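You operate a simulated robot arm through the tools that you are given. There is no shell and no other tool.

You are at the controls of a simulated two-armed robot. One attempt, no reset.

## Task
Curl the brim of the wide straw hat on the yellow bench all round with the lathe's roller.
Fine: set the lever to Slow and leave it; pull the roller out, switch off, leave the hat on the lathe.

The check looks at the end state, three seconds after you hand in, the way a careful person would. Anything else that was tipped, shoved, dropped, spilled or broken makes it a failure.

## Robot
Two 7-joint arms with two-finger parallel grippers on one trunk that stands fixed in place. Base frame: the origin is at the foot of the trunk, x ahead of it, y to its left, z up. Readings come in m, rad, newtons and seconds.
The left shoulder is at [0.05, 0.165, 1.18], the right one opposite. With the tool pointing down near the work surface each hand reaches from about 0.22 to 0.7 m from the base axis, measured 20 degrees to its own side. Payload 3.91 kg a hand.
The TCP of each hand is the grasp point between the finger pads, 0.03 m short of the fingertips. In the tool frame z runs along the fingers and y along their closing line. The gripper opens to 0.11 m. The fingers are 0.02 m wide and 0.01 m thick; the gripper's body (0.048 by 0.112 m) begins 0.055 m behind the TCP.
Orientation is that of the tool frame in the base frame, as a unit quaternion [w, x, y, z]. With the fingers straight down and closing along the base's y, the tool's x points along the base's -x, its y along +y and its z along -z.

## Interface
- The arms move only by the tool move_arm. It takes "left_targets", "right_targets" or both (then of equal length, played together; a hand with none holds still); each is a list that holds one entry, the list of rows, each a list of 6 numbers: the shift along the tool's x, y, z in m, then the turn, a rotation vector about the tool's x, y, z in rad. In form: [[[x, y, z, rx, ry, rz], ...]]. A call has 1 to 20 rows; each row is the pose to reach, as a shift and turn from the pose commanded when the call began, along the tool's axes at that moment. "left_claw" and "right_claw" are, for a hand that has rows, the finger opening in m, from 0 to 0.11, set as the call begins (left out, the last holds). Rows are played at 5 a second. More than 0.05 m and 0.15 rad between two rows, or a gripper value outside its range, and nothing of the call is played. Where a pose cannot be reached the arm comes as near as it can. A force on the tool above 50 N (or 10 N above the force at the start of the call, whichever is more), or a blocked arm, ends the call early, and 0.2 s more pass. Each finger travels about 0.045 m/s and halts on what it meets, pressing with about 40 N; the grip force reading is that of the motor and also rises with nothing between the fingers. The clock runs only during rows and for 0.2 s after the last one: add rows that repeat a pose to give the fingers time. The reply holds the time, the measured pose of the TCP, the force on the tool along the base axes, the opening and the grip force, in the units named above and with some noise, with the torque about the TCP (base axes, N m) and any sound that the robot's microphone picked up.
- Cameras (640 x 400 px; columns grow to the right, rows downward): "scene" is now at [0.1053, 0.0528, 1.3633]; the picture's right is [0.57, -0.82, 0.00], its down [-0.37, -0.26, -0.89] and it looks along [0.73, 0.51, -0.45] (base axes); focal length 214 px, centre (320, 200). "left" rides on the left gripper at [0.072, -0.017, -0.103] in its tool frame; the picture's right is [0.23, 0.97, 0.00], its down [-0.76, 0.18, -0.62] and it looks along [-0.61, 0.14, 0.78] (tool axes); focal length 222 px, centre (320, 200). "right" rides on the right gripper at [0.072, 0.017, -0.103] in its tool frame; the picture's right is [-0.23, 0.97, 0.00], its down [-0.76, -0.18, -0.62] and it looks along [-0.61, -0.14, 0.78] (tool axes); focal length 222 px, centre (320, 200). There is no depth. A picture from a camera that has moved, and an enlarged one, comes with that camera's place and axes in the base frame and with its lens.
- get_image(camera): a new picture of that camera. The clock stands still meanwhile.
- move_column(by): slides the trunk up (or, below 0, down) by that many m; the arms and the scene camera ride with it, the base frame stays. It gives what a move gives, with no picture.
- pan_tilt(pan, tilt): turns the head with the scene camera to pan (to the left, within 1.396 rad either way) and tilt (down, from -0.506 to 1.204), counted from straight ahead of the robot. It gives what a move gives.
- zoom(camera, box): a new picture of the part [left, top, right, bottom] of that camera's present view, enlarged. The clock stands still meanwhile.
- sign_off(): hands the job in; it is judged then, once.

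Places have to be worked out from the pictures, the camera data and where the tool is seen. Open the grippers and draw the arms clear of the work before you hand the job in, unless the task says otherwise.

The tools are called after "Request:" as name(argument=value, ...) on one line, values as JSON. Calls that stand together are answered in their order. move_arm: Moves the arms, as the interface text tells. Its arguments: {"type":"object","properties":{"left_targets":{"type":"array","items":{"type":"array","items":{"type":"array","items":{"type":"number"}}}},"left_claw":{"type":"number"},"right_targets":{"type":"array","items":{"type":"array","items":{"type":"array","items":{"type":"number"}}}},"right_claw":{"type":"number"}},"required":[]} The other tools are called the same way: move_column (by) slides the trunk up or down; pan_tilt (pan, tilt) turns the head that bears the scene camera; get_image (camera) takes a picture; zoom (camera, box) takes an enlarged picture of a part of a camera's view; sign_off () hands the job in.

At the start:

```text
t: 0.0
left_position: [0.1939, 0.2949, 1.289]
left_tcp_rot: [0.001, -0.001, 1.0, 0.0]
left_force: [0.2, -0.5, -1.0]
left_wrist_torque: [0.0, 0.0, -0.02]
left_grip_width: 0.11
left_grip_force: 0.0
right_position: [0.3513, 0.0102, 1.3075]
right_tcp_rot: [0.0, 0.0, 1.0, 0.0]
right_force: [-0.7, 0.0, -0.3]
right_wrist_torque: [0.02, -0.01, -0.04]
right_grip_width: 0.11
right_grip_force: 0.0
trunk travel left (down, up): [-0.4, 0.103]
head pan, tilt: [0.609, 0.464]
```

scene: 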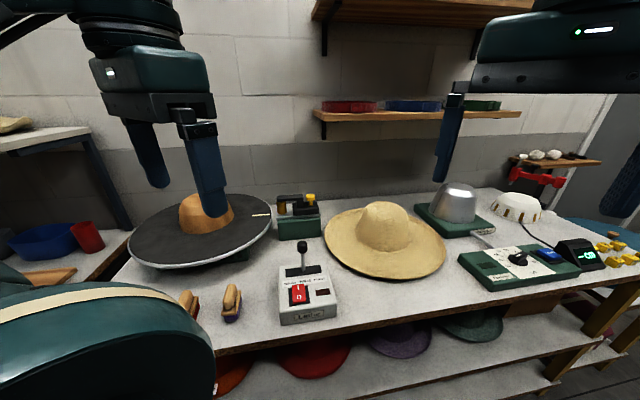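
right: 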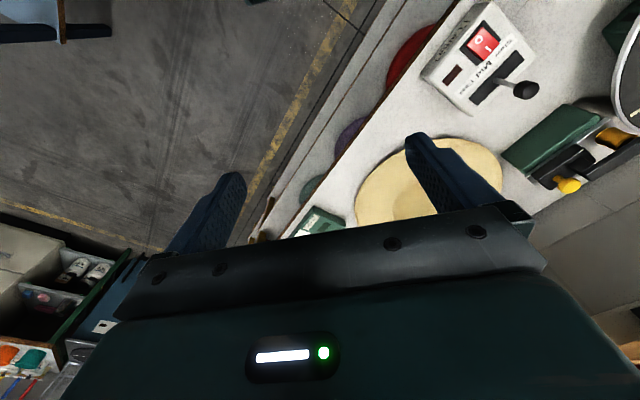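
left: 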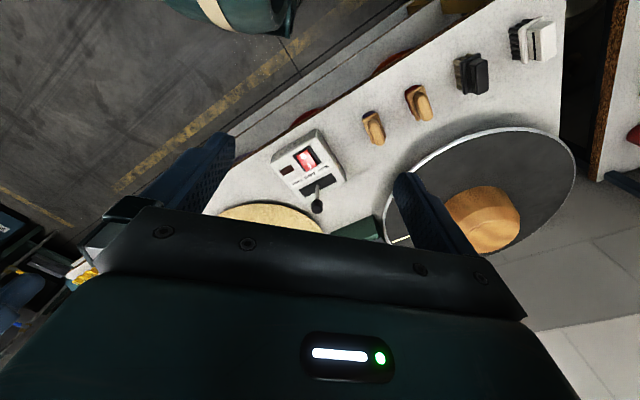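

The scene shows a lathe turntable (black disc with a wooden block), a control box with lever and switch, a straw hat and a roller unit. I look closer at each before moving.

Request:
zoom(camera="scene", box=[110, 170, 350, 330])

Request:
zoom(camera="scene", box=[260, 170, 360, 340])

Request:
zoom(camera="scene", box=[400, 150, 640, 310])

Request:
zoom(camera="left", box=[250, 0, 590, 260])

Request:
zoom(camera="right", box=[400, 0, 640, 220])

```text
2.50 times, centred on (230, 250) of scene
camera zoom: at [0.1053, 0.0528, 1.3633], right [0.57, -0.82, 0.0], down [-0.37, -0.26, -0.89], along [0.73, 0.51, -0.45], focal length 536 px, centre (545, 75)
```

zoom: 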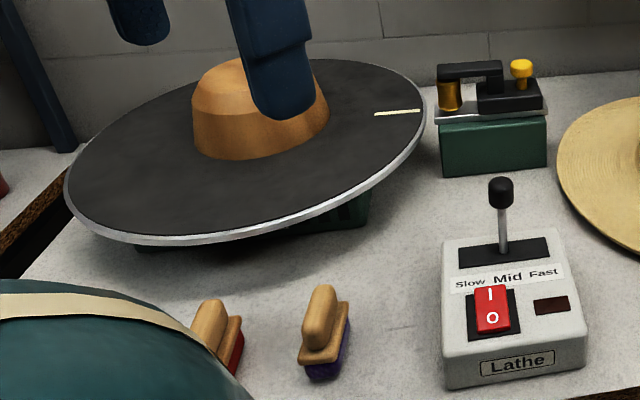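

```text
2.35 times, centred on (310, 255) of scene
camera zoom: at [0.1053, 0.0528, 1.3633], right [0.57, -0.82, 0.0], down [-0.37, -0.26, -0.89], along [0.73, 0.51, -0.45], focal length 505 px, centre (344, 71)
```

zoom: 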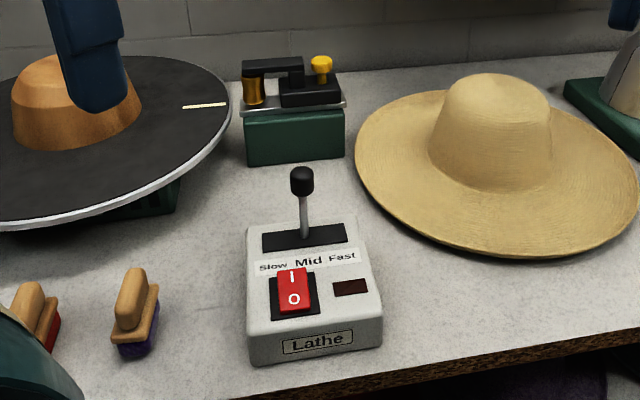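

```text
2.50 times, centred on (520, 230) of scene
camera zoom: at [0.1053, 0.0528, 1.3633], right [0.57, -0.82, 0.0], down [-0.37, -0.26, -0.89], along [0.73, 0.51, -0.45], focal length 536 px, centre (-180, 125)
```

zoom: 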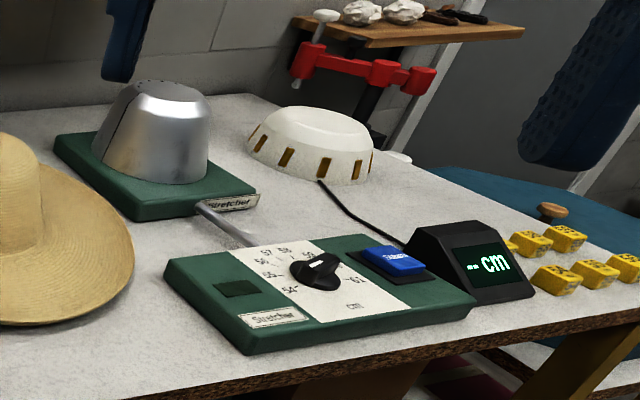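

```text
1.54 times, centred on (420, 130) of left
camera zoom: at [0.122, 0.2773, 1.3917], right [-0.23, 0.97, 0.0], down [0.76, 0.18, 0.62], along [0.61, 0.14, -0.78], focal length 342 px, centre (166, 308)
```

zoom: 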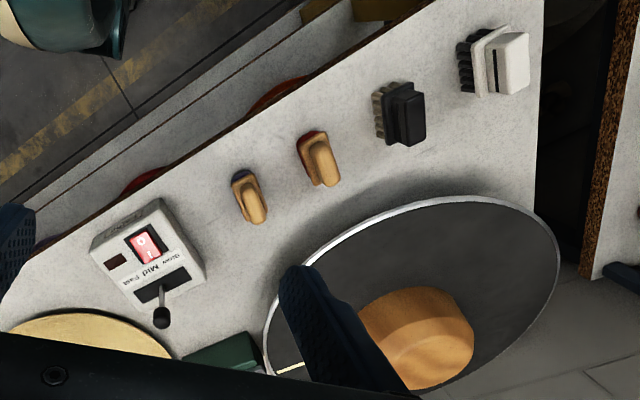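

```text
1.82 times, centred on (520, 110) of right
camera zoom: at [0.2795, 0.0271, 1.4113], right [0.23, 0.97, 0.0], down [0.76, -0.18, 0.62], along [0.61, -0.14, -0.78], focal length 404 px, centre (-44, 364)
```

zoom: 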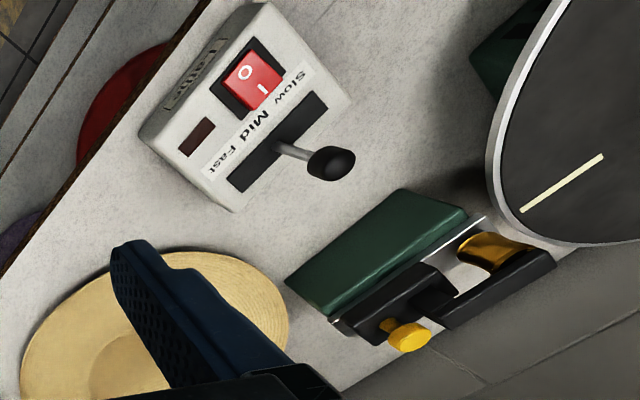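

The bench here seems to have yellow legs, but I should survey the whole room for other benches and hats. I pan the head round.

Request:
pan_tilt(pan=1.39, tilt=0.45)

Request:
get_image(camera="scene")

Request:
pan_tilt(pan=-0.2, tilt=0.5)

Request:
get_image(camera="scene")

Request:
pan_tilt(pan=-1.3, tilt=0.5)

Request:
get_image(camera="scene")

Request:
pan_tilt(pan=0.5, tilt=0.9)

Request:
get_image(camera="scene")

```text
t: 1.1
left_position: [0.194, 0.2952, 1.2879]
left_tcp_rot: [-0.001, 0.0, 1.0, 0.0]
left_force: [-0.2, 0.4, 0.9]
left_wrist_torque: [0.0, -0.04, -0.03]
left_grip_width: 0.1099
left_grip_force: 0.0
right_position: [0.3521, 0.0106, 1.3073]
right_tcp_rot: [0.0, 0.0, 1.0, 0.0]
right_force: [0.3, -0.2, -0.4]
right_wrist_torque: [-0.01, -0.04, 0.05]
right_grip_width: 0.11
right_grip_force: 0.1
trunk travel left (down, up): [-0.4, 0.103]
head pan, tilt: [1.389, 0.45]
```

```text
taken
camera scene: at [0.0468, 0.0908, 1.3646], right [0.98, -0.18, 0.0], down [-0.08, -0.43, -0.9], along [0.16, 0.89, -0.44], focal length 214 px, centre (320, 200)
```

scene: 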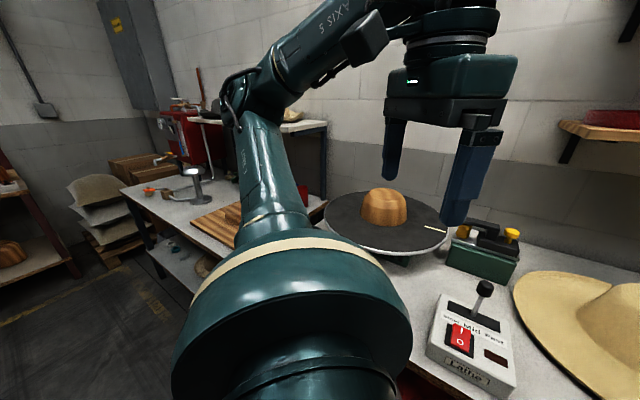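

```text
t: 2.8
left_position: [0.1934, 0.2933, 1.2874]
left_tcp_rot: [0.0, 0.0, 1.0, 0.0]
left_force: [0.1, -0.4, -0.1]
left_wrist_torque: [-0.02, -0.02, 0.03]
left_grip_width: 0.11
left_grip_force: 0.0
right_position: [0.3523, 0.0101, 1.3087]
right_tcp_rot: [0.0, 0.0, 1.0, 0.0]
right_force: [0.5, -0.3, 0.4]
right_wrist_torque: [0.01, -0.03, 0.01]
right_grip_width: 0.11
right_grip_force: 0.1
trunk travel left (down, up): [-0.4, 0.103]
head pan, tilt: [-0.201, 0.499]
```

```text
taken
camera scene: at [0.1193, -0.0177, 1.3602], right [-0.2, -0.98, 0.0], down [-0.47, 0.1, -0.88], along [0.86, -0.17, -0.48], focal length 214 px, centre (320, 200)
```

scene: 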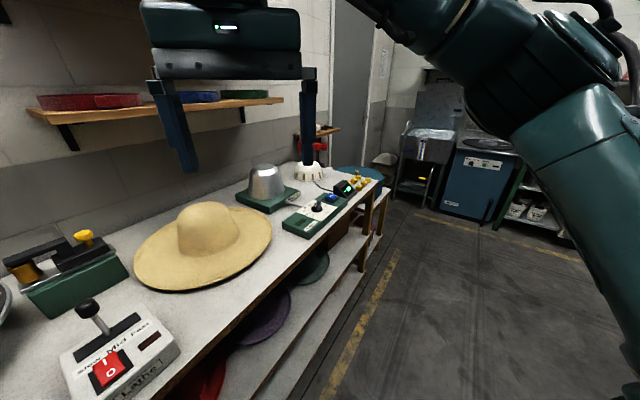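

```text
t: 4.1
left_position: [0.1932, 0.2947, 1.2873]
left_tcp_rot: [0.001, 0.0, 1.0, -0.001]
left_force: [0.4, 0.0, 0.1]
left_wrist_torque: [0.02, 0.03, 0.0]
left_grip_width: 0.11
left_grip_force: 0.1
right_position: [0.3521, 0.0104, 1.3096]
right_tcp_rot: [0.0, 0.0, 1.0, 0.0]
right_force: [0.0, -0.5, -0.1]
right_wrist_torque: [0.01, 0.02, 0.04]
right_grip_width: 0.11
right_grip_force: 0.1
trunk travel left (down, up): [-0.4, 0.103]
head pan, tilt: [-1.3, 0.499]
```

```text
taken
camera scene: at [0.0545, -0.0873, 1.3602], right [-0.96, -0.27, 0.0], down [-0.13, 0.46, -0.88], along [0.24, -0.85, -0.48], focal length 214 px, centre (320, 200)
```

scene: 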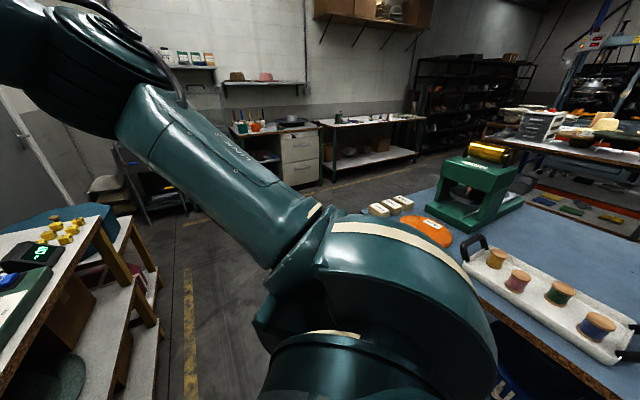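

```text
t: 5.9
left_position: [0.1937, 0.2944, 1.2886]
left_tcp_rot: [0.0, 0.0, 1.0, -0.001]
left_force: [-0.6, -0.6, -0.8]
left_wrist_torque: [0.0, 0.0, 0.0]
left_grip_width: 0.1099
left_grip_force: 0.0
right_position: [0.3526, 0.0094, 1.3076]
right_tcp_rot: [0.0, -0.001, 1.0, 0.0]
right_force: [-0.2, 0.3, -0.5]
right_wrist_torque: [0.0, 0.0, -0.01]
right_grip_width: 0.1098
right_grip_force: 0.0
trunk travel left (down, up): [-0.4, 0.103]
head pan, tilt: [0.499, 0.901]
```

```text
taken
camera scene: at [0.0964, 0.0365, 1.3263], right [0.48, -0.88, 0.0], down [-0.69, -0.37, -0.62], along [0.55, 0.3, -0.78], focal length 214 px, centre (320, 200)
```

scene: 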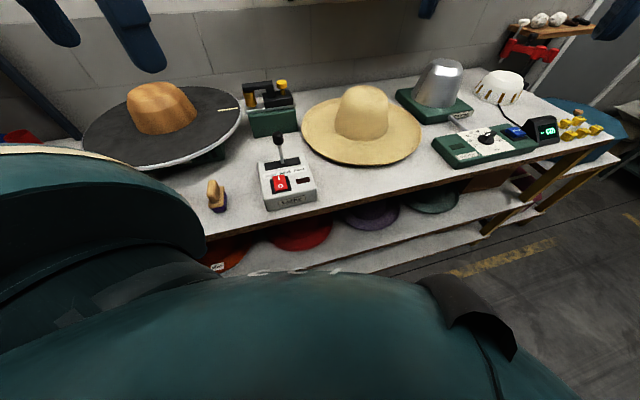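

The bench with the yellow legs carries the lathe, the roller unit, the control box and the wide straw hat. From two views the lever knob comes out near (0.449, 0.351, 0.998) and the switch near (0.38, 0.31, 0.915). I turn the left hand's camera toward the lathe for a better look.

Request:
move_arm(left_targets=[[[0, 0, 0, 0, 0, -0.15], [0, 0, 0, 0, 0, -0.3], [0, 0, 0, 0, 0, -0.45], [0, 0, 0, 0, 0, -0.6], [0, 0, 0, 0, 0, -0.75], [0, 0, 0, 0, 0, -0.9]]])

Request:
get_image(camera="left")

Request:
pan_tilt(pan=1.0, tilt=0.5)

Request:
get_image(camera="scene")

```text
t: 7.3
left_position: [0.1942, 0.2951, 1.2887]
left_tcp_rot: [0.001, -0.437, 0.9, 0.0]
left_force: [0.5, -0.5, 0.3]
left_wrist_torque: [0.02, -0.02, 0.0]
left_grip_width: 0.1099
left_grip_force: 0.1
right_position: [0.3522, 0.0096, 1.3073]
right_tcp_rot: [0.0, 0.0, 1.0, 0.0]
right_force: [0.0, -0.6, 0.8]
right_wrist_torque: [-0.01, 0.06, 0.01]
right_grip_width: 0.11
right_grip_force: 0.1
trunk travel left (down, up): [-0.4, 0.103]
head pan, tilt: [0.499, 0.901]
```

```text
taken
camera left: at [0.1628, 0.2275, 1.3917], right [-0.91, 0.42, 0.0], down [0.33, 0.71, 0.62], along [0.26, 0.56, -0.78], focal length 222 px, centre (320, 200)
```

left: 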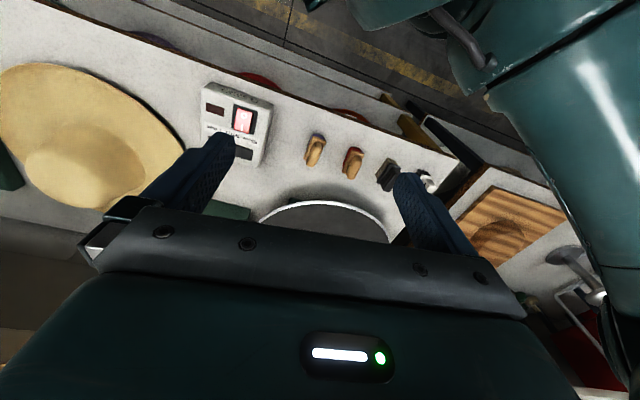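

```text
t: 8.2
left_position: [0.1936, 0.2951, 1.2874]
left_tcp_rot: [-0.001, -0.434, 0.901, 0.0]
left_force: [0.5, -0.1, 0.0]
left_wrist_torque: [0.01, -0.01, 0.0]
left_grip_width: 0.1101
left_grip_force: 0.1
right_position: [0.3523, 0.0114, 1.3081]
right_tcp_rot: [0.001, 0.0, 1.0, 0.001]
right_force: [1.3, -0.3, -0.3]
right_wrist_torque: [0.02, 0.02, -0.02]
right_grip_width: 0.11
right_grip_force: 0.0
trunk travel left (down, up): [-0.4, 0.103]
head pan, tilt: [1.0, 0.499]
```

```text
taken
camera scene: at [0.0793, 0.0769, 1.3601], right [0.84, -0.54, 0.0], down [-0.26, -0.4, -0.88], along [0.47, 0.74, -0.48], focal length 214 px, centre (320, 200)
```

scene: 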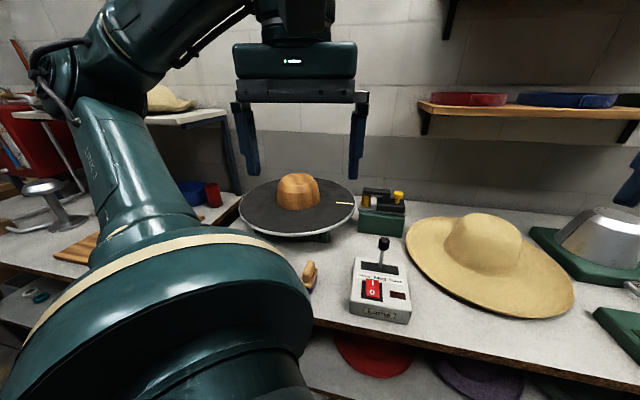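

The lathe is now seen clear of the gripper. I zoom in to read its shape, the roller head and the control box.

Request:
zoom(camera="scene", box=[220, 150, 420, 275])

Request:
zoom(camera="scene", box=[330, 170, 430, 232])

Request:
zoom(camera="scene", box=[330, 225, 430, 330])

Request:
zoom(camera="scene", box=[400, 200, 600, 325])

```text
3.20 times, centred on (320, 212) of scene
camera zoom: at [0.0793, 0.0769, 1.3601], right [0.84, -0.54, 0.0], down [-0.26, -0.4, -0.88], along [0.47, 0.74, -0.48], focal length 686 px, centre (320, 160)
```

zoom: 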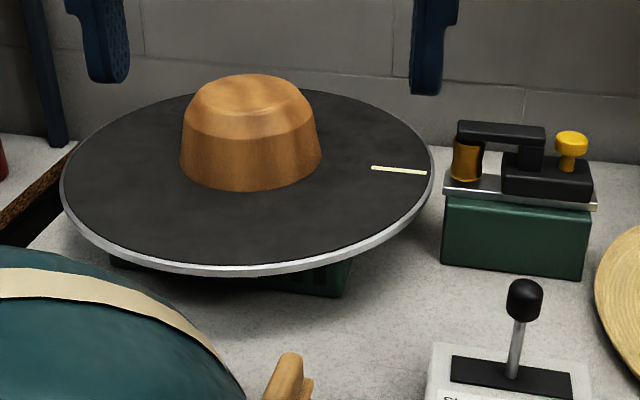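

```text
6.40 times, centred on (380, 201) of scene
camera zoom: at [0.0793, 0.0769, 1.3601], right [0.84, -0.54, 0.0], down [-0.26, -0.4, -0.88], along [0.47, 0.74, -0.48], focal length 1373 px, centre (-64, 194)
```

zoom: 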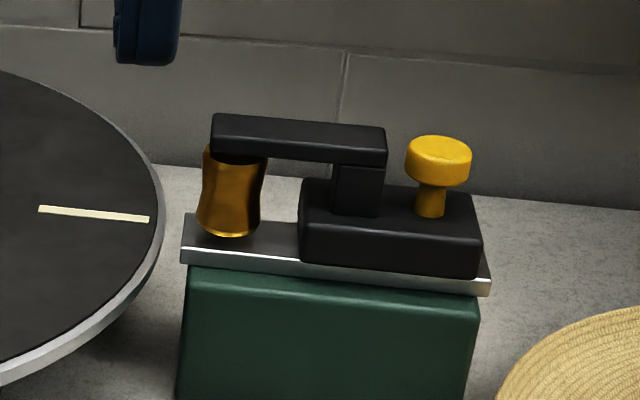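

```text
3.81 times, centred on (380, 278) of scene
camera zoom: at [0.0793, 0.0769, 1.3601], right [0.84, -0.54, 0.0], down [-0.26, -0.4, -0.88], along [0.47, 0.74, -0.48], focal length 817 px, centre (91, -95)
```

zoom: 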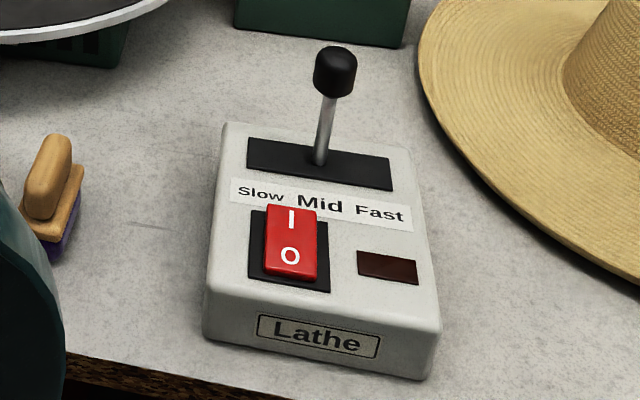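

```text
3.20 times, centred on (500, 262) of scene
camera zoom: at [0.0793, 0.0769, 1.3601], right [0.84, -0.54, 0.0], down [-0.26, -0.4, -0.88], along [0.47, 0.74, -0.48], focal length 686 px, centre (-256, 0)
```

zoom: 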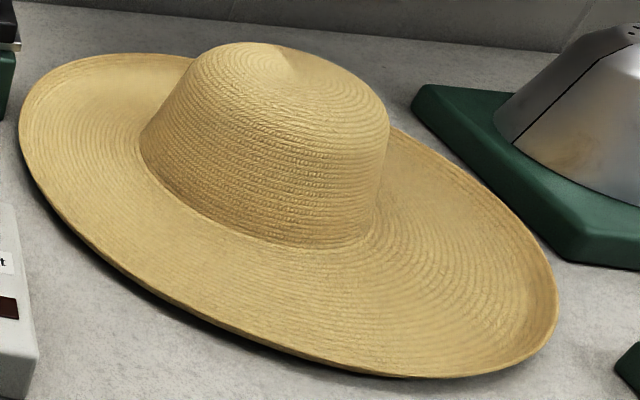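

Working out the views: the disc centre is about (0.41, 0.765) with its top at z≈0.96, the roller knob is near (0.69, 0.505, 1.0), and the hat centre is near (0.78, 0.23) with a diameter of about 0.44. I lower the trunk so the scene camera sees the hat brim side-on and I can judge the gap beneath it.

Request:
move_column(by=-0.22)

Request:
pan_tilt(pan=0.25, tilt=0.35)

Request:
get_image(camera="scene")

Request:
get_image(camera="right")

Request:
get_image(camera="left")

```text
t: 10.6
left_position: [0.1933, 0.2953, 1.069]
left_tcp_rot: [0.0, -0.435, 0.9, -0.001]
left_force: [0.7, -0.3, 0.3]
left_wrist_torque: [0.03, 0.0, -0.02]
left_grip_width: 0.1101
left_grip_force: 0.0
right_position: [0.3508, 0.0107, 1.0878]
right_tcp_rot: [0.001, -0.001, 1.0, 0.001]
right_force: [0.6, 1.1, 0.1]
right_wrist_torque: [0.04, -0.01, 0.02]
right_grip_width: 0.1099
right_grip_force: 0.0
trunk travel left (down, up): [-0.18, 0.323]
head pan, tilt: [1.0, 0.499]
```

```text
t: 11.7
left_position: [0.193, 0.2946, 1.0681]
left_tcp_rot: [0.0, -0.435, 0.9, 0.0]
left_force: [-0.8, -0.5, 0.0]
left_wrist_torque: [-0.01, 0.0, 0.03]
left_grip_width: 0.11
left_grip_force: 0.2
right_position: [0.3516, 0.0102, 1.0881]
right_tcp_rot: [0.0, 0.0, 1.0, 0.0]
right_force: [-0.6, -0.5, 0.0]
right_wrist_torque: [-0.01, -0.01, -0.05]
right_grip_width: 0.1103
right_grip_force: 0.0
trunk travel left (down, up): [-0.18, 0.323]
head pan, tilt: [0.25, 0.351]
```

```text
taken
camera scene: at [0.1203, 0.0235, 1.1538], right [0.25, -0.97, 0.0], down [-0.33, -0.09, -0.94], along [0.91, 0.23, -0.34], focal length 214 px, centre (320, 200)
```

scene: 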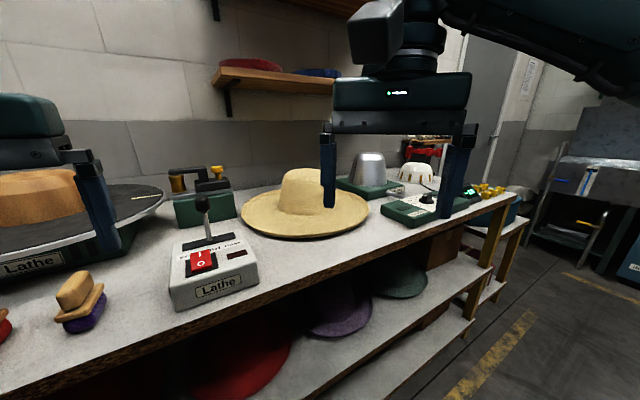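

```text
taken
camera right: at [0.2795, 0.0271, 1.1913], right [0.23, 0.97, 0.0], down [0.76, -0.18, 0.62], along [0.61, -0.14, -0.78], focal length 222 px, centre (320, 200)
```

right: 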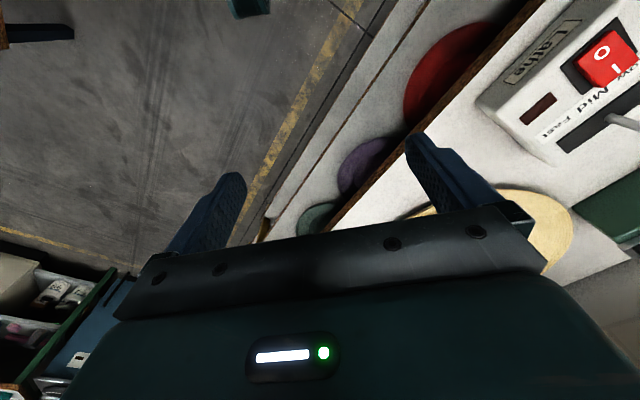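

```text
taken
camera left: at [0.1625, 0.2276, 1.1717], right [-0.9, 0.43, 0.0], down [0.33, 0.71, 0.62], along [0.27, 0.56, -0.78], focal length 222 px, centre (320, 200)
```

left: 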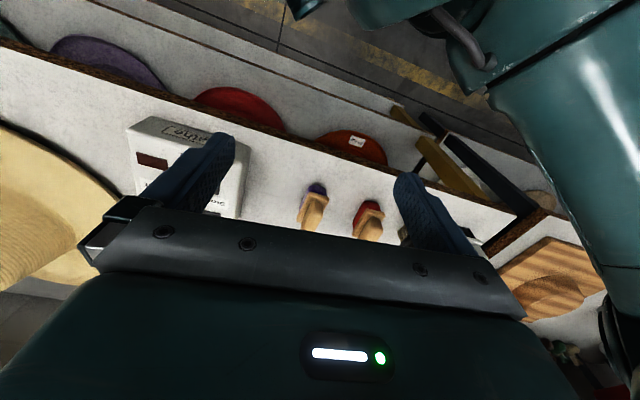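

Now a much lower view. I zoom on the hat's brim edge, the lathe with its box and the roller.

Request:
zoom(camera="scene", box=[220, 155, 390, 250])

Request:
zoom(camera="scene", box=[150, 155, 270, 315])

Request:
zoom(camera="scene", box=[0, 150, 180, 290])

```text
3.76 times, centred on (305, 202) of scene
camera zoom: at [0.1203, 0.0235, 1.1538], right [0.25, -0.97, 0.0], down [-0.33, -0.09, -0.94], along [0.91, 0.23, -0.34], focal length 807 px, centre (376, 191)
```

zoom: 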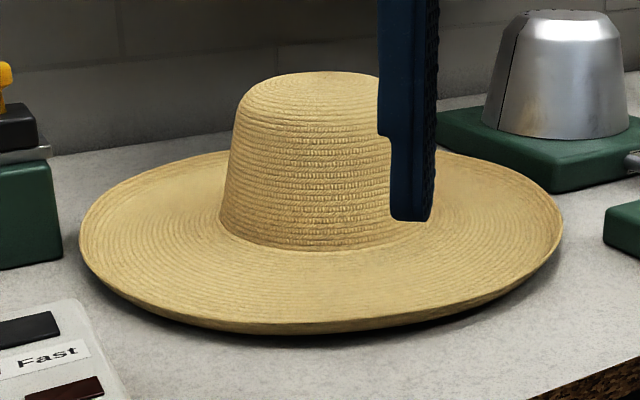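

```text
2.50 times, centred on (210, 235) of scene
camera zoom: at [0.1203, 0.0235, 1.1538], right [0.25, -0.97, 0.0], down [-0.33, -0.09, -0.94], along [0.91, 0.23, -0.34], focal length 536 px, centre (595, 112)
```

zoom: 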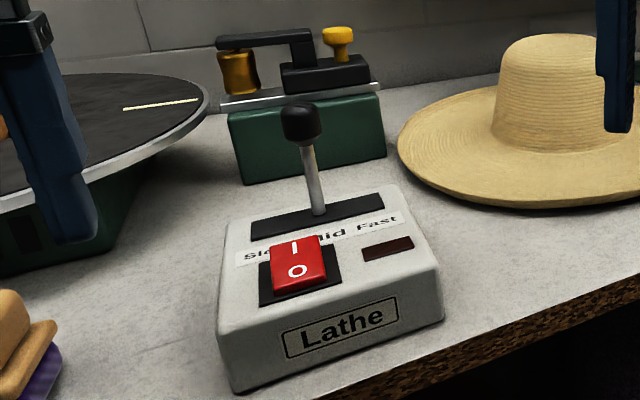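

```text
2.86 times, centred on (90, 220) of scene
camera zoom: at [0.1203, 0.0235, 1.1538], right [0.25, -0.97, 0.0], down [-0.33, -0.09, -0.94], along [0.91, 0.23, -0.34], focal length 613 px, centre (977, 143)
```

zoom: 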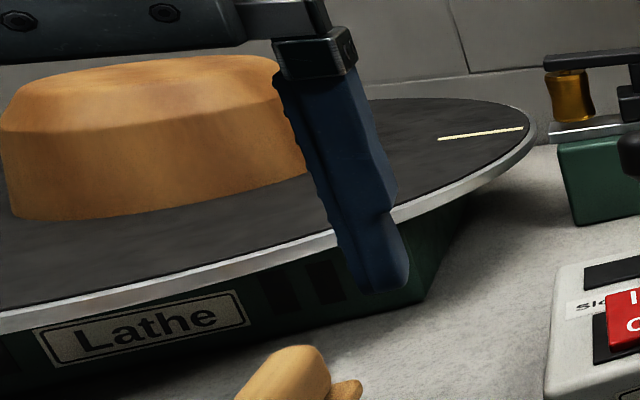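

The brim is dished: the edge turns up off the bench, so a finger may fit beneath. The bench top is at z≈0.855 and its front edge runs along x+y≈0.60. I raise both hands and lower the trunk further for a near side-on view of the gap.

Request:
move_arm(left_targets=[[[0, 0, -0.04, 0, 0, 0], [0, 0, -0.08, 0, 0, 0], [0, 0, -0.12, 0, 0, 0], [0, 0, -0.16, 0, 0, 0], [0, 0, -0.2, 0, 0, 0]]], right_targets=[[[0.02, -0.03, -0.04, 0, 0, 0], [0.04, -0.06, -0.08, 0, 0, 0], [0.06, -0.09, -0.12, 0, 0, 0], [0.06, -0.12, -0.16, 0, 0, 0], [0.06, -0.15, -0.2, 0, 0, 0]]])

Request:
move_column(by=-0.17)

Request:
pan_tilt(pan=0.35, tilt=0.15)

Request:
get_image(camera="scene")

```text
refused: row 1 steps farther than a row can; nothing moved
```

```text
t: 13.6
left_position: [0.1948, 0.2942, 0.8986]
left_tcp_rot: [0.0, -0.436, 0.9, 0.0]
left_force: [0.6, 0.2, 0.3]
left_wrist_torque: [-0.01, 0.01, 0.02]
left_grip_width: 0.1099
left_grip_force: 0.0
right_position: [0.3525, 0.01, 0.9171]
right_tcp_rot: [0.001, 0.0, 1.0, 0.0]
right_force: [1.1, 0.3, -0.2]
right_wrist_torque: [0.03, -0.01, -0.03]
right_grip_width: 0.1098
right_grip_force: 0.0
trunk travel left (down, up): [-0.01, 0.493]
head pan, tilt: [0.25, 0.351]
```

```text
t: 14.3
left_position: [0.1927, 0.2941, 0.8985]
left_tcp_rot: [-0.001, -0.435, 0.9, 0.0]
left_force: [0.4, 0.8, -0.3]
left_wrist_torque: [-0.01, -0.01, -0.01]
left_grip_width: 0.1101
left_grip_force: 0.1
right_position: [0.3523, 0.0104, 0.9179]
right_tcp_rot: [0.0, -0.001, 1.0, 0.0]
right_force: [0.2, 0.0, -0.3]
right_wrist_torque: [0.03, 0.01, -0.02]
right_grip_width: 0.11
right_grip_force: 0.1
trunk travel left (down, up): [-0.01, 0.493]
head pan, tilt: [0.351, 0.15]
```

```text
taken
camera scene: at [0.1172, 0.0322, 1.0025], right [0.34, -0.94, 0.0], down [-0.14, -0.05, -0.99], along [0.93, 0.34, -0.15], focal length 214 px, centre (320, 200)
```

scene: 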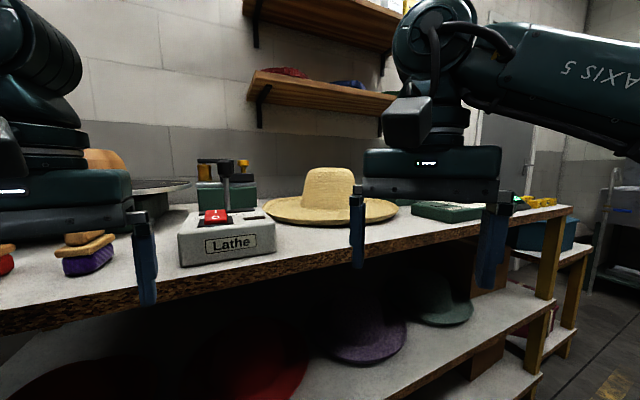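

The arm move was refused (step over 0.05 m), and the trunk went down with the hands still clear: forces read zero. I'll chain such moves one at a time from now on. First a zoom on the hat from this low view.

Request:
zoom(camera="scene", box=[250, 155, 420, 240])

Request:
zoom(camera="scene", box=[170, 150, 290, 280])

```text
3.76 times, centred on (335, 198) of scene
camera zoom: at [0.1172, 0.0322, 1.0025], right [0.34, -0.94, 0.0], down [-0.14, -0.05, -0.99], along [0.93, 0.34, -0.15], focal length 807 px, centre (264, 209)
```

zoom: 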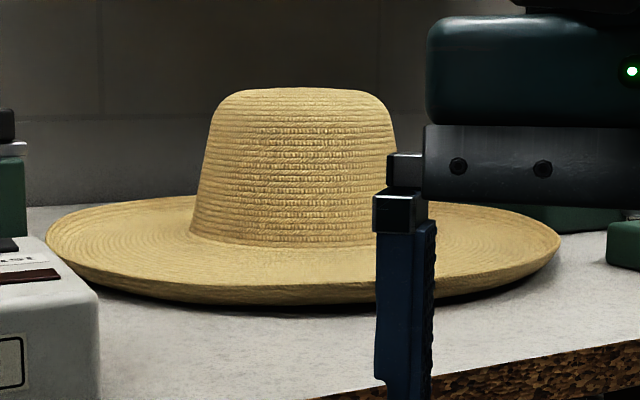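

```text
3.08 times, centred on (230, 215) of scene
camera zoom: at [0.1172, 0.0322, 1.0025], right [0.34, -0.94, 0.0], down [-0.14, -0.05, -0.99], along [0.93, 0.34, -0.15], focal length 660 px, centre (597, 154)
```

zoom: 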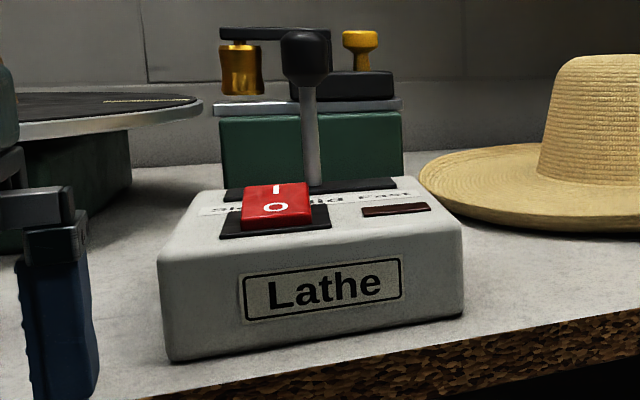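

The rim stands about 2 cm above the bench and its outer edge turns up, so a finger tilted about 25° should get under it. I raise the trunk to a working height, then move the right hand aside to the right.

Request:
move_column(by=0.25)

Request:
move_arm(right_targets=[[[0.02, -0.04, 0, 0, 0, 0], [0.04, -0.08, 0, 0, 0, 0], [0.06, -0.12, 0, 0, 0, 0], [0.08, -0.16, 0, 0, 0, 0], [0.09, -0.2, 0, 0, 0, 0], [0.09, -0.24, 0, 0, 0, 0], [0.09, -0.28, 0, 0, 0, 0]]])

```text
t: 16.9
left_position: [0.1939, 0.2959, 1.1483]
left_tcp_rot: [0.0, -0.436, 0.9, 0.0]
left_force: [0.5, 0.4, 0.5]
left_wrist_torque: [0.02, -0.01, 0.0]
left_grip_width: 0.11
left_grip_force: 0.1
right_position: [0.3519, 0.01, 1.1688]
right_tcp_rot: [0.0, 0.0, 1.0, 0.0]
right_force: [-0.5, -0.3, 0.7]
right_wrist_torque: [-0.01, 0.01, -0.01]
right_grip_width: 0.1098
right_grip_force: 0.1
trunk travel left (down, up): [-0.26, 0.243]
head pan, tilt: [0.351, 0.15]
```

```text
t: 18.5
left_position: [0.1935, 0.2942, 1.1473]
left_tcp_rot: [0.0, -0.435, 0.901, -0.001]
left_force: [-0.6, 1.1, 0.0]
left_wrist_torque: [0.04, -0.02, -0.04]
left_grip_width: 0.1102
left_grip_force: 0.1
right_position: [0.2612, -0.2701, 1.1691]
right_tcp_rot: [0.0, -0.001, 1.0, 0.001]
right_force: [0.5, 0.8, 0.0]
right_wrist_torque: [0.01, -0.01, 0.01]
right_grip_width: 0.1099
right_grip_force: 0.0
trunk travel left (down, up): [-0.26, 0.243]
head pan, tilt: [0.351, 0.15]
```

Before handling the hat I set the lever with the left hand, which already points down with its fingers closing along the lever slot (about 135°). I bring it over the knob, near (0.449, 0.351), at a safe height and look.

Request:
move_arm(left_targets=[[[-0.034, -0.0275, 0, 0, 0, 0.02], [-0.0675, -0.055, 0, 0, 0, 0.04], [-0.101, -0.0825, 0, 0, 0, 0.06], [-0.135, -0.11, 0, 0, 0, 0.08], [-0.1685, -0.1375, 0, 0, 0, 0.1], [-0.2024, -0.1649, 0, 0, 0, 0.115]]], left_claw=0.07)

Request:
get_image(camera="left")

Request:
pan_tilt(pan=0.75, tilt=0.3)

Request:
get_image(camera="scene")

```text
t: 19.9
left_position: [0.45, 0.3541, 1.1485]
left_tcp_rot: [-0.001, -0.382, 0.924, 0.0]
left_force: [-0.7, -0.2, -0.4]
left_wrist_torque: [0.0, 0.0, -0.02]
left_grip_width: 0.0702
left_grip_force: 0.1
right_position: [0.2632, -0.2711, 1.1689]
right_tcp_rot: [0.0, 0.001, 1.0, 0.0]
right_force: [0.3, 0.3, 0.7]
right_wrist_torque: [0.0, 0.03, -0.02]
right_grip_width: 0.1099
right_grip_force: 0.0
trunk travel left (down, up): [-0.26, 0.243]
head pan, tilt: [0.351, 0.15]
```

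```text
taken
camera left: at [0.4124, 0.2902, 1.2524], right [-0.85, 0.53, 0.0], down [0.41, 0.66, 0.62], along [0.33, 0.53, -0.78], focal length 222 px, centre (320, 200)
```

left: 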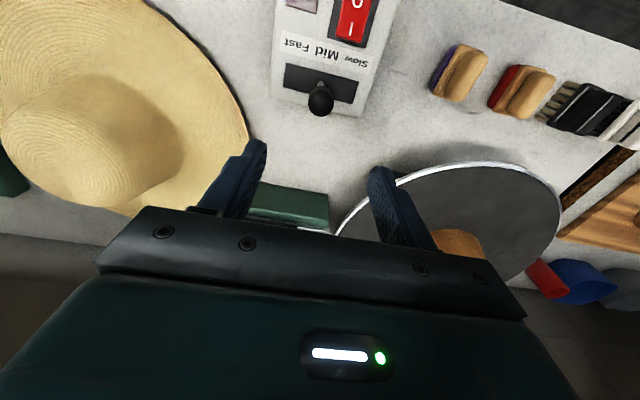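

```text
t: 20.8
left_position: [0.4506, 0.3531, 1.1484]
left_tcp_rot: [-0.001, -0.383, 0.924, 0.0]
left_force: [0.1, 0.7, 0.3]
left_wrist_torque: [-0.03, -0.01, 0.0]
left_grip_width: 0.07
left_grip_force: 0.2
right_position: [0.2614, -0.2694, 1.1692]
right_tcp_rot: [-0.001, 0.0, 1.0, 0.0]
right_force: [0.0, 0.6, 0.4]
right_wrist_torque: [-0.02, 0.0, 0.04]
right_grip_width: 0.1097
right_grip_force: 0.1
trunk travel left (down, up): [-0.26, 0.243]
head pan, tilt: [0.75, 0.3]
```

```text
taken
camera scene: at [0.0984, 0.064, 1.2386], right [0.68, -0.73, 0.0], down [-0.22, -0.2, -0.96], along [0.7, 0.65, -0.3], focal length 214 px, centre (320, 200)
```

scene: 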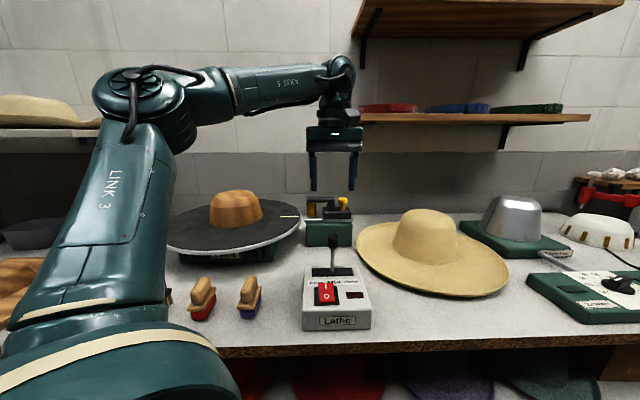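

The knob shows at (320, 98) in the left picture, which puts it at about (0.447, 0.346), right below the hand. I lower straight down so the fingers straddle it.

Request:
move_arm(left_targets=[[[0.006, -0.003, 0.04, 0, 0, 0], [0.006, -0.003, 0.08, 0, 0, 0], [0.006, -0.003, 0.11, 0, 0, 0], [0.006, -0.003, 0.13, 0, 0, 0], [0.006, -0.003, 0.143, 0, 0, 0]]], left_claw=0.07)

Request:
zoom(camera="scene", box=[270, 190, 400, 340])

Request:
get_image(camera="left")

```text
t: 22.0
left_position: [0.4476, 0.3436, 1.0032]
left_tcp_rot: [-0.001, -0.383, 0.924, 0.0]
left_force: [-0.3, 0.7, 0.1]
left_wrist_torque: [0.01, 0.02, -0.01]
left_grip_width: 0.0701
left_grip_force: 0.0
right_position: [0.2627, -0.2698, 1.17]
right_tcp_rot: [0.0, 0.0, 1.0, 0.0]
right_force: [-0.1, 0.0, 0.6]
right_wrist_torque: [0.0, 0.0, 0.02]
right_grip_width: 0.1097
right_grip_force: 0.1
trunk travel left (down, up): [-0.26, 0.243]
head pan, tilt: [0.75, 0.3]
```

```text
2.67 times, centred on (335, 265) of scene
camera zoom: at [0.0984, 0.0641, 1.2386], right [0.68, -0.73, 0.0], down [-0.22, -0.2, -0.96], along [0.7, 0.65, -0.3], focal length 572 px, centre (280, 27)
```

zoom: 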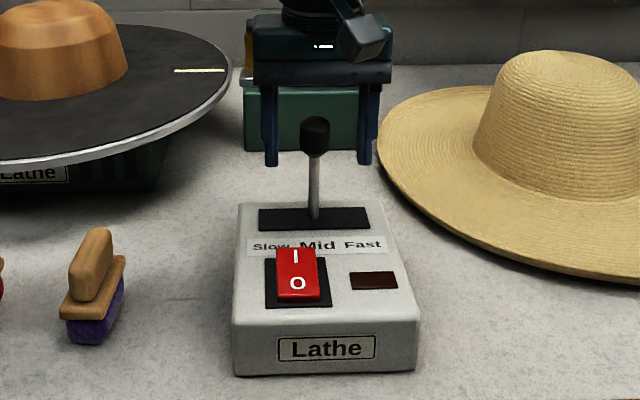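

```text
taken
camera left: at [0.4085, 0.2806, 1.1068], right [-0.85, 0.53, 0.0], down [0.41, 0.66, 0.62], along [0.33, 0.53, -0.78], focal length 222 px, centre (320, 200)
```

left: 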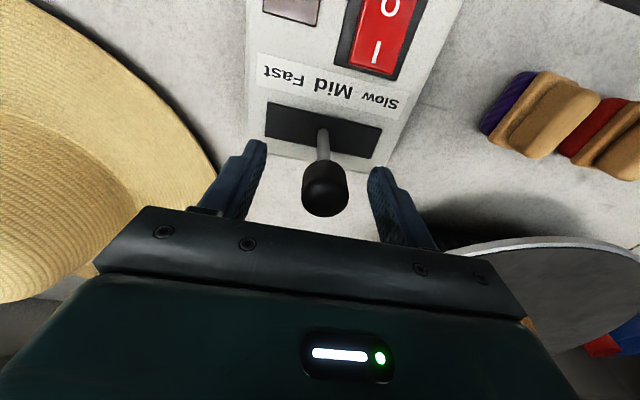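

The fingers straddle the knob. I push it along the slot toward Slow (tool +y) in small steps.

Request:
move_arm(left_targets=[[[0, 0.01, 0, 0, 0, 0], [0, 0.02, 0, 0, 0, 0], [0, 0.028, 0, 0, 0, 0], [0, 0.036, 0.002, 0, 0, 0], [0, 0.044, 0.003, 0, 0, 0], [0, 0.05, 0.005, 0, 0, 0]]])

Request:
zoom(camera="scene", box=[270, 190, 400, 340])

Request:
get_image(camera="left")

```text
t: 23.4
left_position: [0.4087, 0.379, 1.0]
left_tcp_rot: [0.0, -0.382, 0.924, 0.0]
left_force: [0.7, -1.0, 1.3]
left_wrist_torque: [0.0, 0.01, 0.0]
left_grip_width: 0.0699
left_grip_force: 0.1
right_position: [0.2625, -0.2694, 1.1698]
right_tcp_rot: [0.0, 0.0, 1.0, 0.0]
right_force: [-0.2, -0.4, 0.0]
right_wrist_torque: [0.02, 0.0, 0.01]
right_grip_width: 0.1099
right_grip_force: 0.1
trunk travel left (down, up): [-0.26, 0.243]
head pan, tilt: [0.75, 0.3]
```

```text
2.67 times, centred on (335, 265) of scene
camera zoom: at [0.0984, 0.0642, 1.2386], right [0.68, -0.73, 0.0], down [-0.22, -0.2, -0.96], along [0.7, 0.65, -0.3], focal length 572 px, centre (280, 27)
```

zoom: 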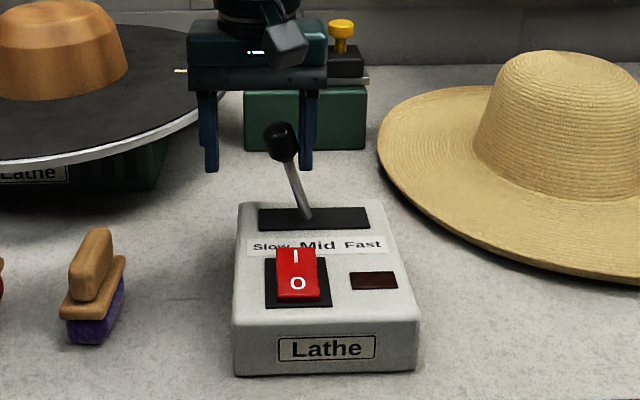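

```text
taken
camera left: at [0.371, 0.3166, 1.103], right [-0.85, 0.53, 0.0], down [0.41, 0.66, 0.62], along [0.33, 0.53, -0.78], focal length 222 px, centre (320, 200)
```

left: 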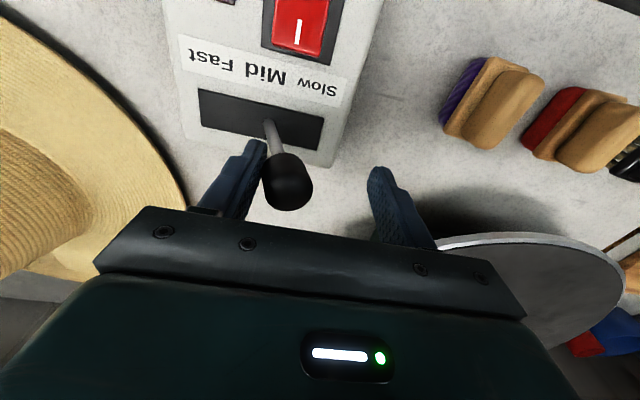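

The lever leans toward Slow with almost no resistance. I push on in small steps until it stops.

Request:
move_arm(left_targets=[[[0, 0.006, 0.001, 0, 0, 0], [0, 0.012, 0.002, 0, 0, 0], [0, 0.018, 0.004, 0, 0, 0], [0, 0.022, 0.005, 0, 0, 0]]])

Request:
zoom(camera="scene", box=[270, 190, 400, 340])

```text
t: 24.4
left_position: [0.395, 0.3936, 0.9975]
left_tcp_rot: [0.001, -0.383, 0.924, -0.001]
left_force: [6.6, -2.4, 2.6]
left_wrist_torque: [-0.14, -0.23, 0.08]
left_grip_width: 0.073
left_grip_force: 2.6
right_position: [0.2619, -0.2705, 1.1698]
right_tcp_rot: [0.0, 0.0, 1.0, 0.001]
right_force: [-0.5, 1.3, 0.2]
right_wrist_torque: [0.05, 0.0, 0.0]
right_grip_width: 0.11
right_grip_force: 0.1
trunk travel left (down, up): [-0.26, 0.243]
head pan, tilt: [0.75, 0.3]
```

```text
2.67 times, centred on (335, 265) of scene
camera zoom: at [0.0988, 0.0636, 1.2386], right [0.68, -0.73, 0.0], down [-0.22, -0.2, -0.96], along [0.7, 0.65, -0.3], focal length 572 px, centre (280, 27)
```

zoom: 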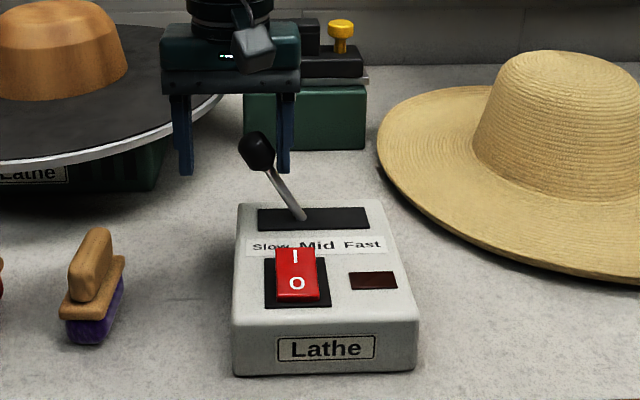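

The lever is at its stop (about 7 N), leaning fully to Slow. I back off and lift clear.

Request:
move_arm(left_targets=[[[0, -0.012, 0, 0, 0, 0], [0, -0.012, -0.03, 0, 0, 0], [0, -0.012, -0.07, 0, 0, 0], [0, -0.012, -0.11, 0, 0, 0], [0, -0.012, -0.15, 0, 0, 0]]])

Request:
zoom(camera="scene", box=[270, 190, 400, 340])

```text
t: 25.6
left_position: [0.405, 0.3857, 1.1468]
left_tcp_rot: [-0.001, -0.383, 0.924, 0.0]
left_force: [0.7, 0.3, 0.6]
left_wrist_torque: [-0.01, 0.0, 0.0]
left_grip_width: 0.07
left_grip_force: 0.0
right_position: [0.2624, -0.2709, 1.1689]
right_tcp_rot: [0.0, 0.0, 1.0, 0.0]
right_force: [0.5, 0.2, 0.2]
right_wrist_torque: [0.01, 0.0, -0.01]
right_grip_width: 0.1102
right_grip_force: 0.2
trunk travel left (down, up): [-0.26, 0.243]
head pan, tilt: [0.75, 0.3]
```

```text
2.67 times, centred on (335, 265) of scene
camera zoom: at [0.0982, 0.0638, 1.2386], right [0.68, -0.73, 0.0], down [-0.22, -0.2, -0.96], along [0.7, 0.65, -0.3], focal length 572 px, centre (280, 27)
```

zoom: 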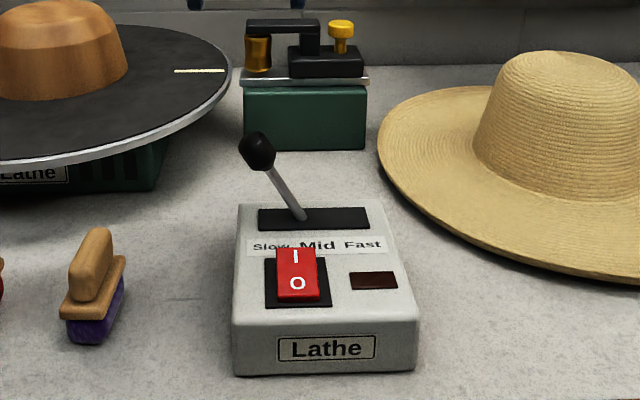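

The lever rests at Slow. Now I turn the left hand toward the hat: first yaw it while moving to about (0.45, 0.13), staying high.

Request:
move_arm(left_targets=[[[0.0186, -0.0266, 0, 0, 0, -0.1418], [0.0373, -0.0532, 0, 0, 0, -0.2836], [0.0559, -0.0797, 0, 0, 0, -0.4254], [0.0745, -0.1063, 0, 0, 0, -0.5672], [0.0931, -0.1329, 0, 0, 0, -0.709], [0.1118, -0.1595, 0, 0, 0, -0.8508], [0.1304, -0.186, 0, 0, 0, -0.9926], [0.149, -0.2126, 0, 0, 0, -1.1344]]], left_claw=0.05)

```text
t: 27.4
left_position: [0.4323, 0.1617, 1.1315]
left_tcp_rot: [-0.001, 0.82, -0.572, 0.0]
left_force: [0.7, 0.6, 0.1]
left_wrist_torque: [-0.01, 0.02, -0.01]
left_grip_width: 0.0501
left_grip_force: 0.2
left hand out of reach, approached as far as the arm can: row 7, 8
right_position: [0.2628, -0.2701, 1.1688]
right_tcp_rot: [0.0, 0.0, 1.0, 0.0]
right_force: [0.0, -0.7, 0.2]
right_wrist_torque: [0.0, 0.02, -0.03]
right_grip_width: 0.1102
right_grip_force: 0.0
trunk travel left (down, up): [-0.26, 0.243]
head pan, tilt: [0.75, 0.3]
```

The yaw was reached but position is a couple of cm off—near a joint limit. I now pitch the tool up toward horizontal, which should relieve the wrist, backing off slightly toward the left.

Request:
move_arm(left_targets=[[[0, 0, 0, 0.14, 0, 0], [0, 0, 0, 0.28, 0, 0], [0, 0, 0, 0.42, 0, 0], [0, 0, 0, 0.56, 0, 0], [0, 0, 0, 0.7, 0, 0], [0, 0, 0, 0.84, 0, 0], [0, 0, 0, 0.98, 0, 0], [0, 0, 0, 1.12, 0, 0]]])

Request:
get_image(camera="left")

Request:
get_image(camera="scene")

```text
t: 29.2
left_position: [0.4287, 0.161, 1.1341]
left_tcp_rot: [-0.435, 0.694, -0.486, 0.306]
left_force: [0.3, 0.0, -0.3]
left_wrist_torque: [-0.04, -0.01, 0.0]
left_grip_width: 0.05
left_grip_force: 0.0
right_position: [0.2614, -0.27, 1.1679]
right_tcp_rot: [0.0, 0.0, 1.0, 0.0]
right_force: [0.2, 0.1, 0.6]
right_wrist_torque: [-0.01, -0.01, 0.0]
right_grip_width: 0.1099
right_grip_force: 0.0
trunk travel left (down, up): [-0.26, 0.243]
head pan, tilt: [0.75, 0.3]
```

```text
taken
camera left: at [0.3743, 0.0631, 1.194], right [-0.32, -0.36, -0.88], down [-0.86, 0.5, 0.11], along [0.4, 0.79, -0.47], focal length 222 px, centre (320, 200)
```

left: 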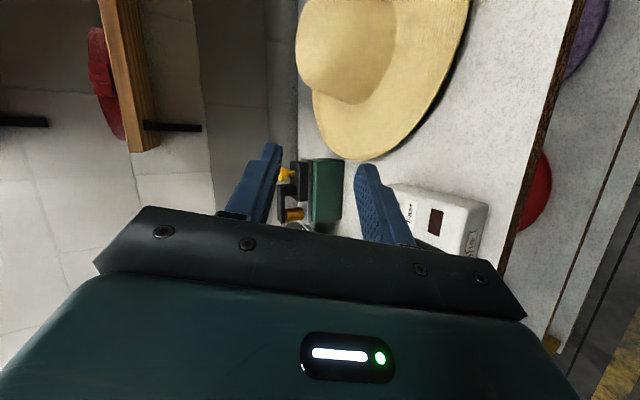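

```text
taken
camera scene: at [0.0985, 0.0641, 1.2386], right [0.68, -0.73, 0.0], down [-0.22, -0.2, -0.96], along [0.7, 0.65, -0.3], focal length 214 px, centre (320, 200)
```

scene: 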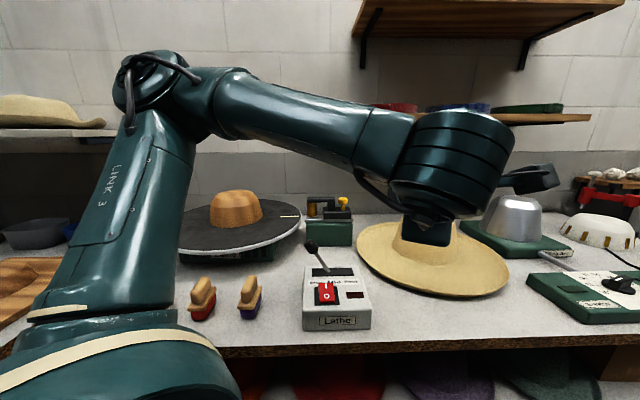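

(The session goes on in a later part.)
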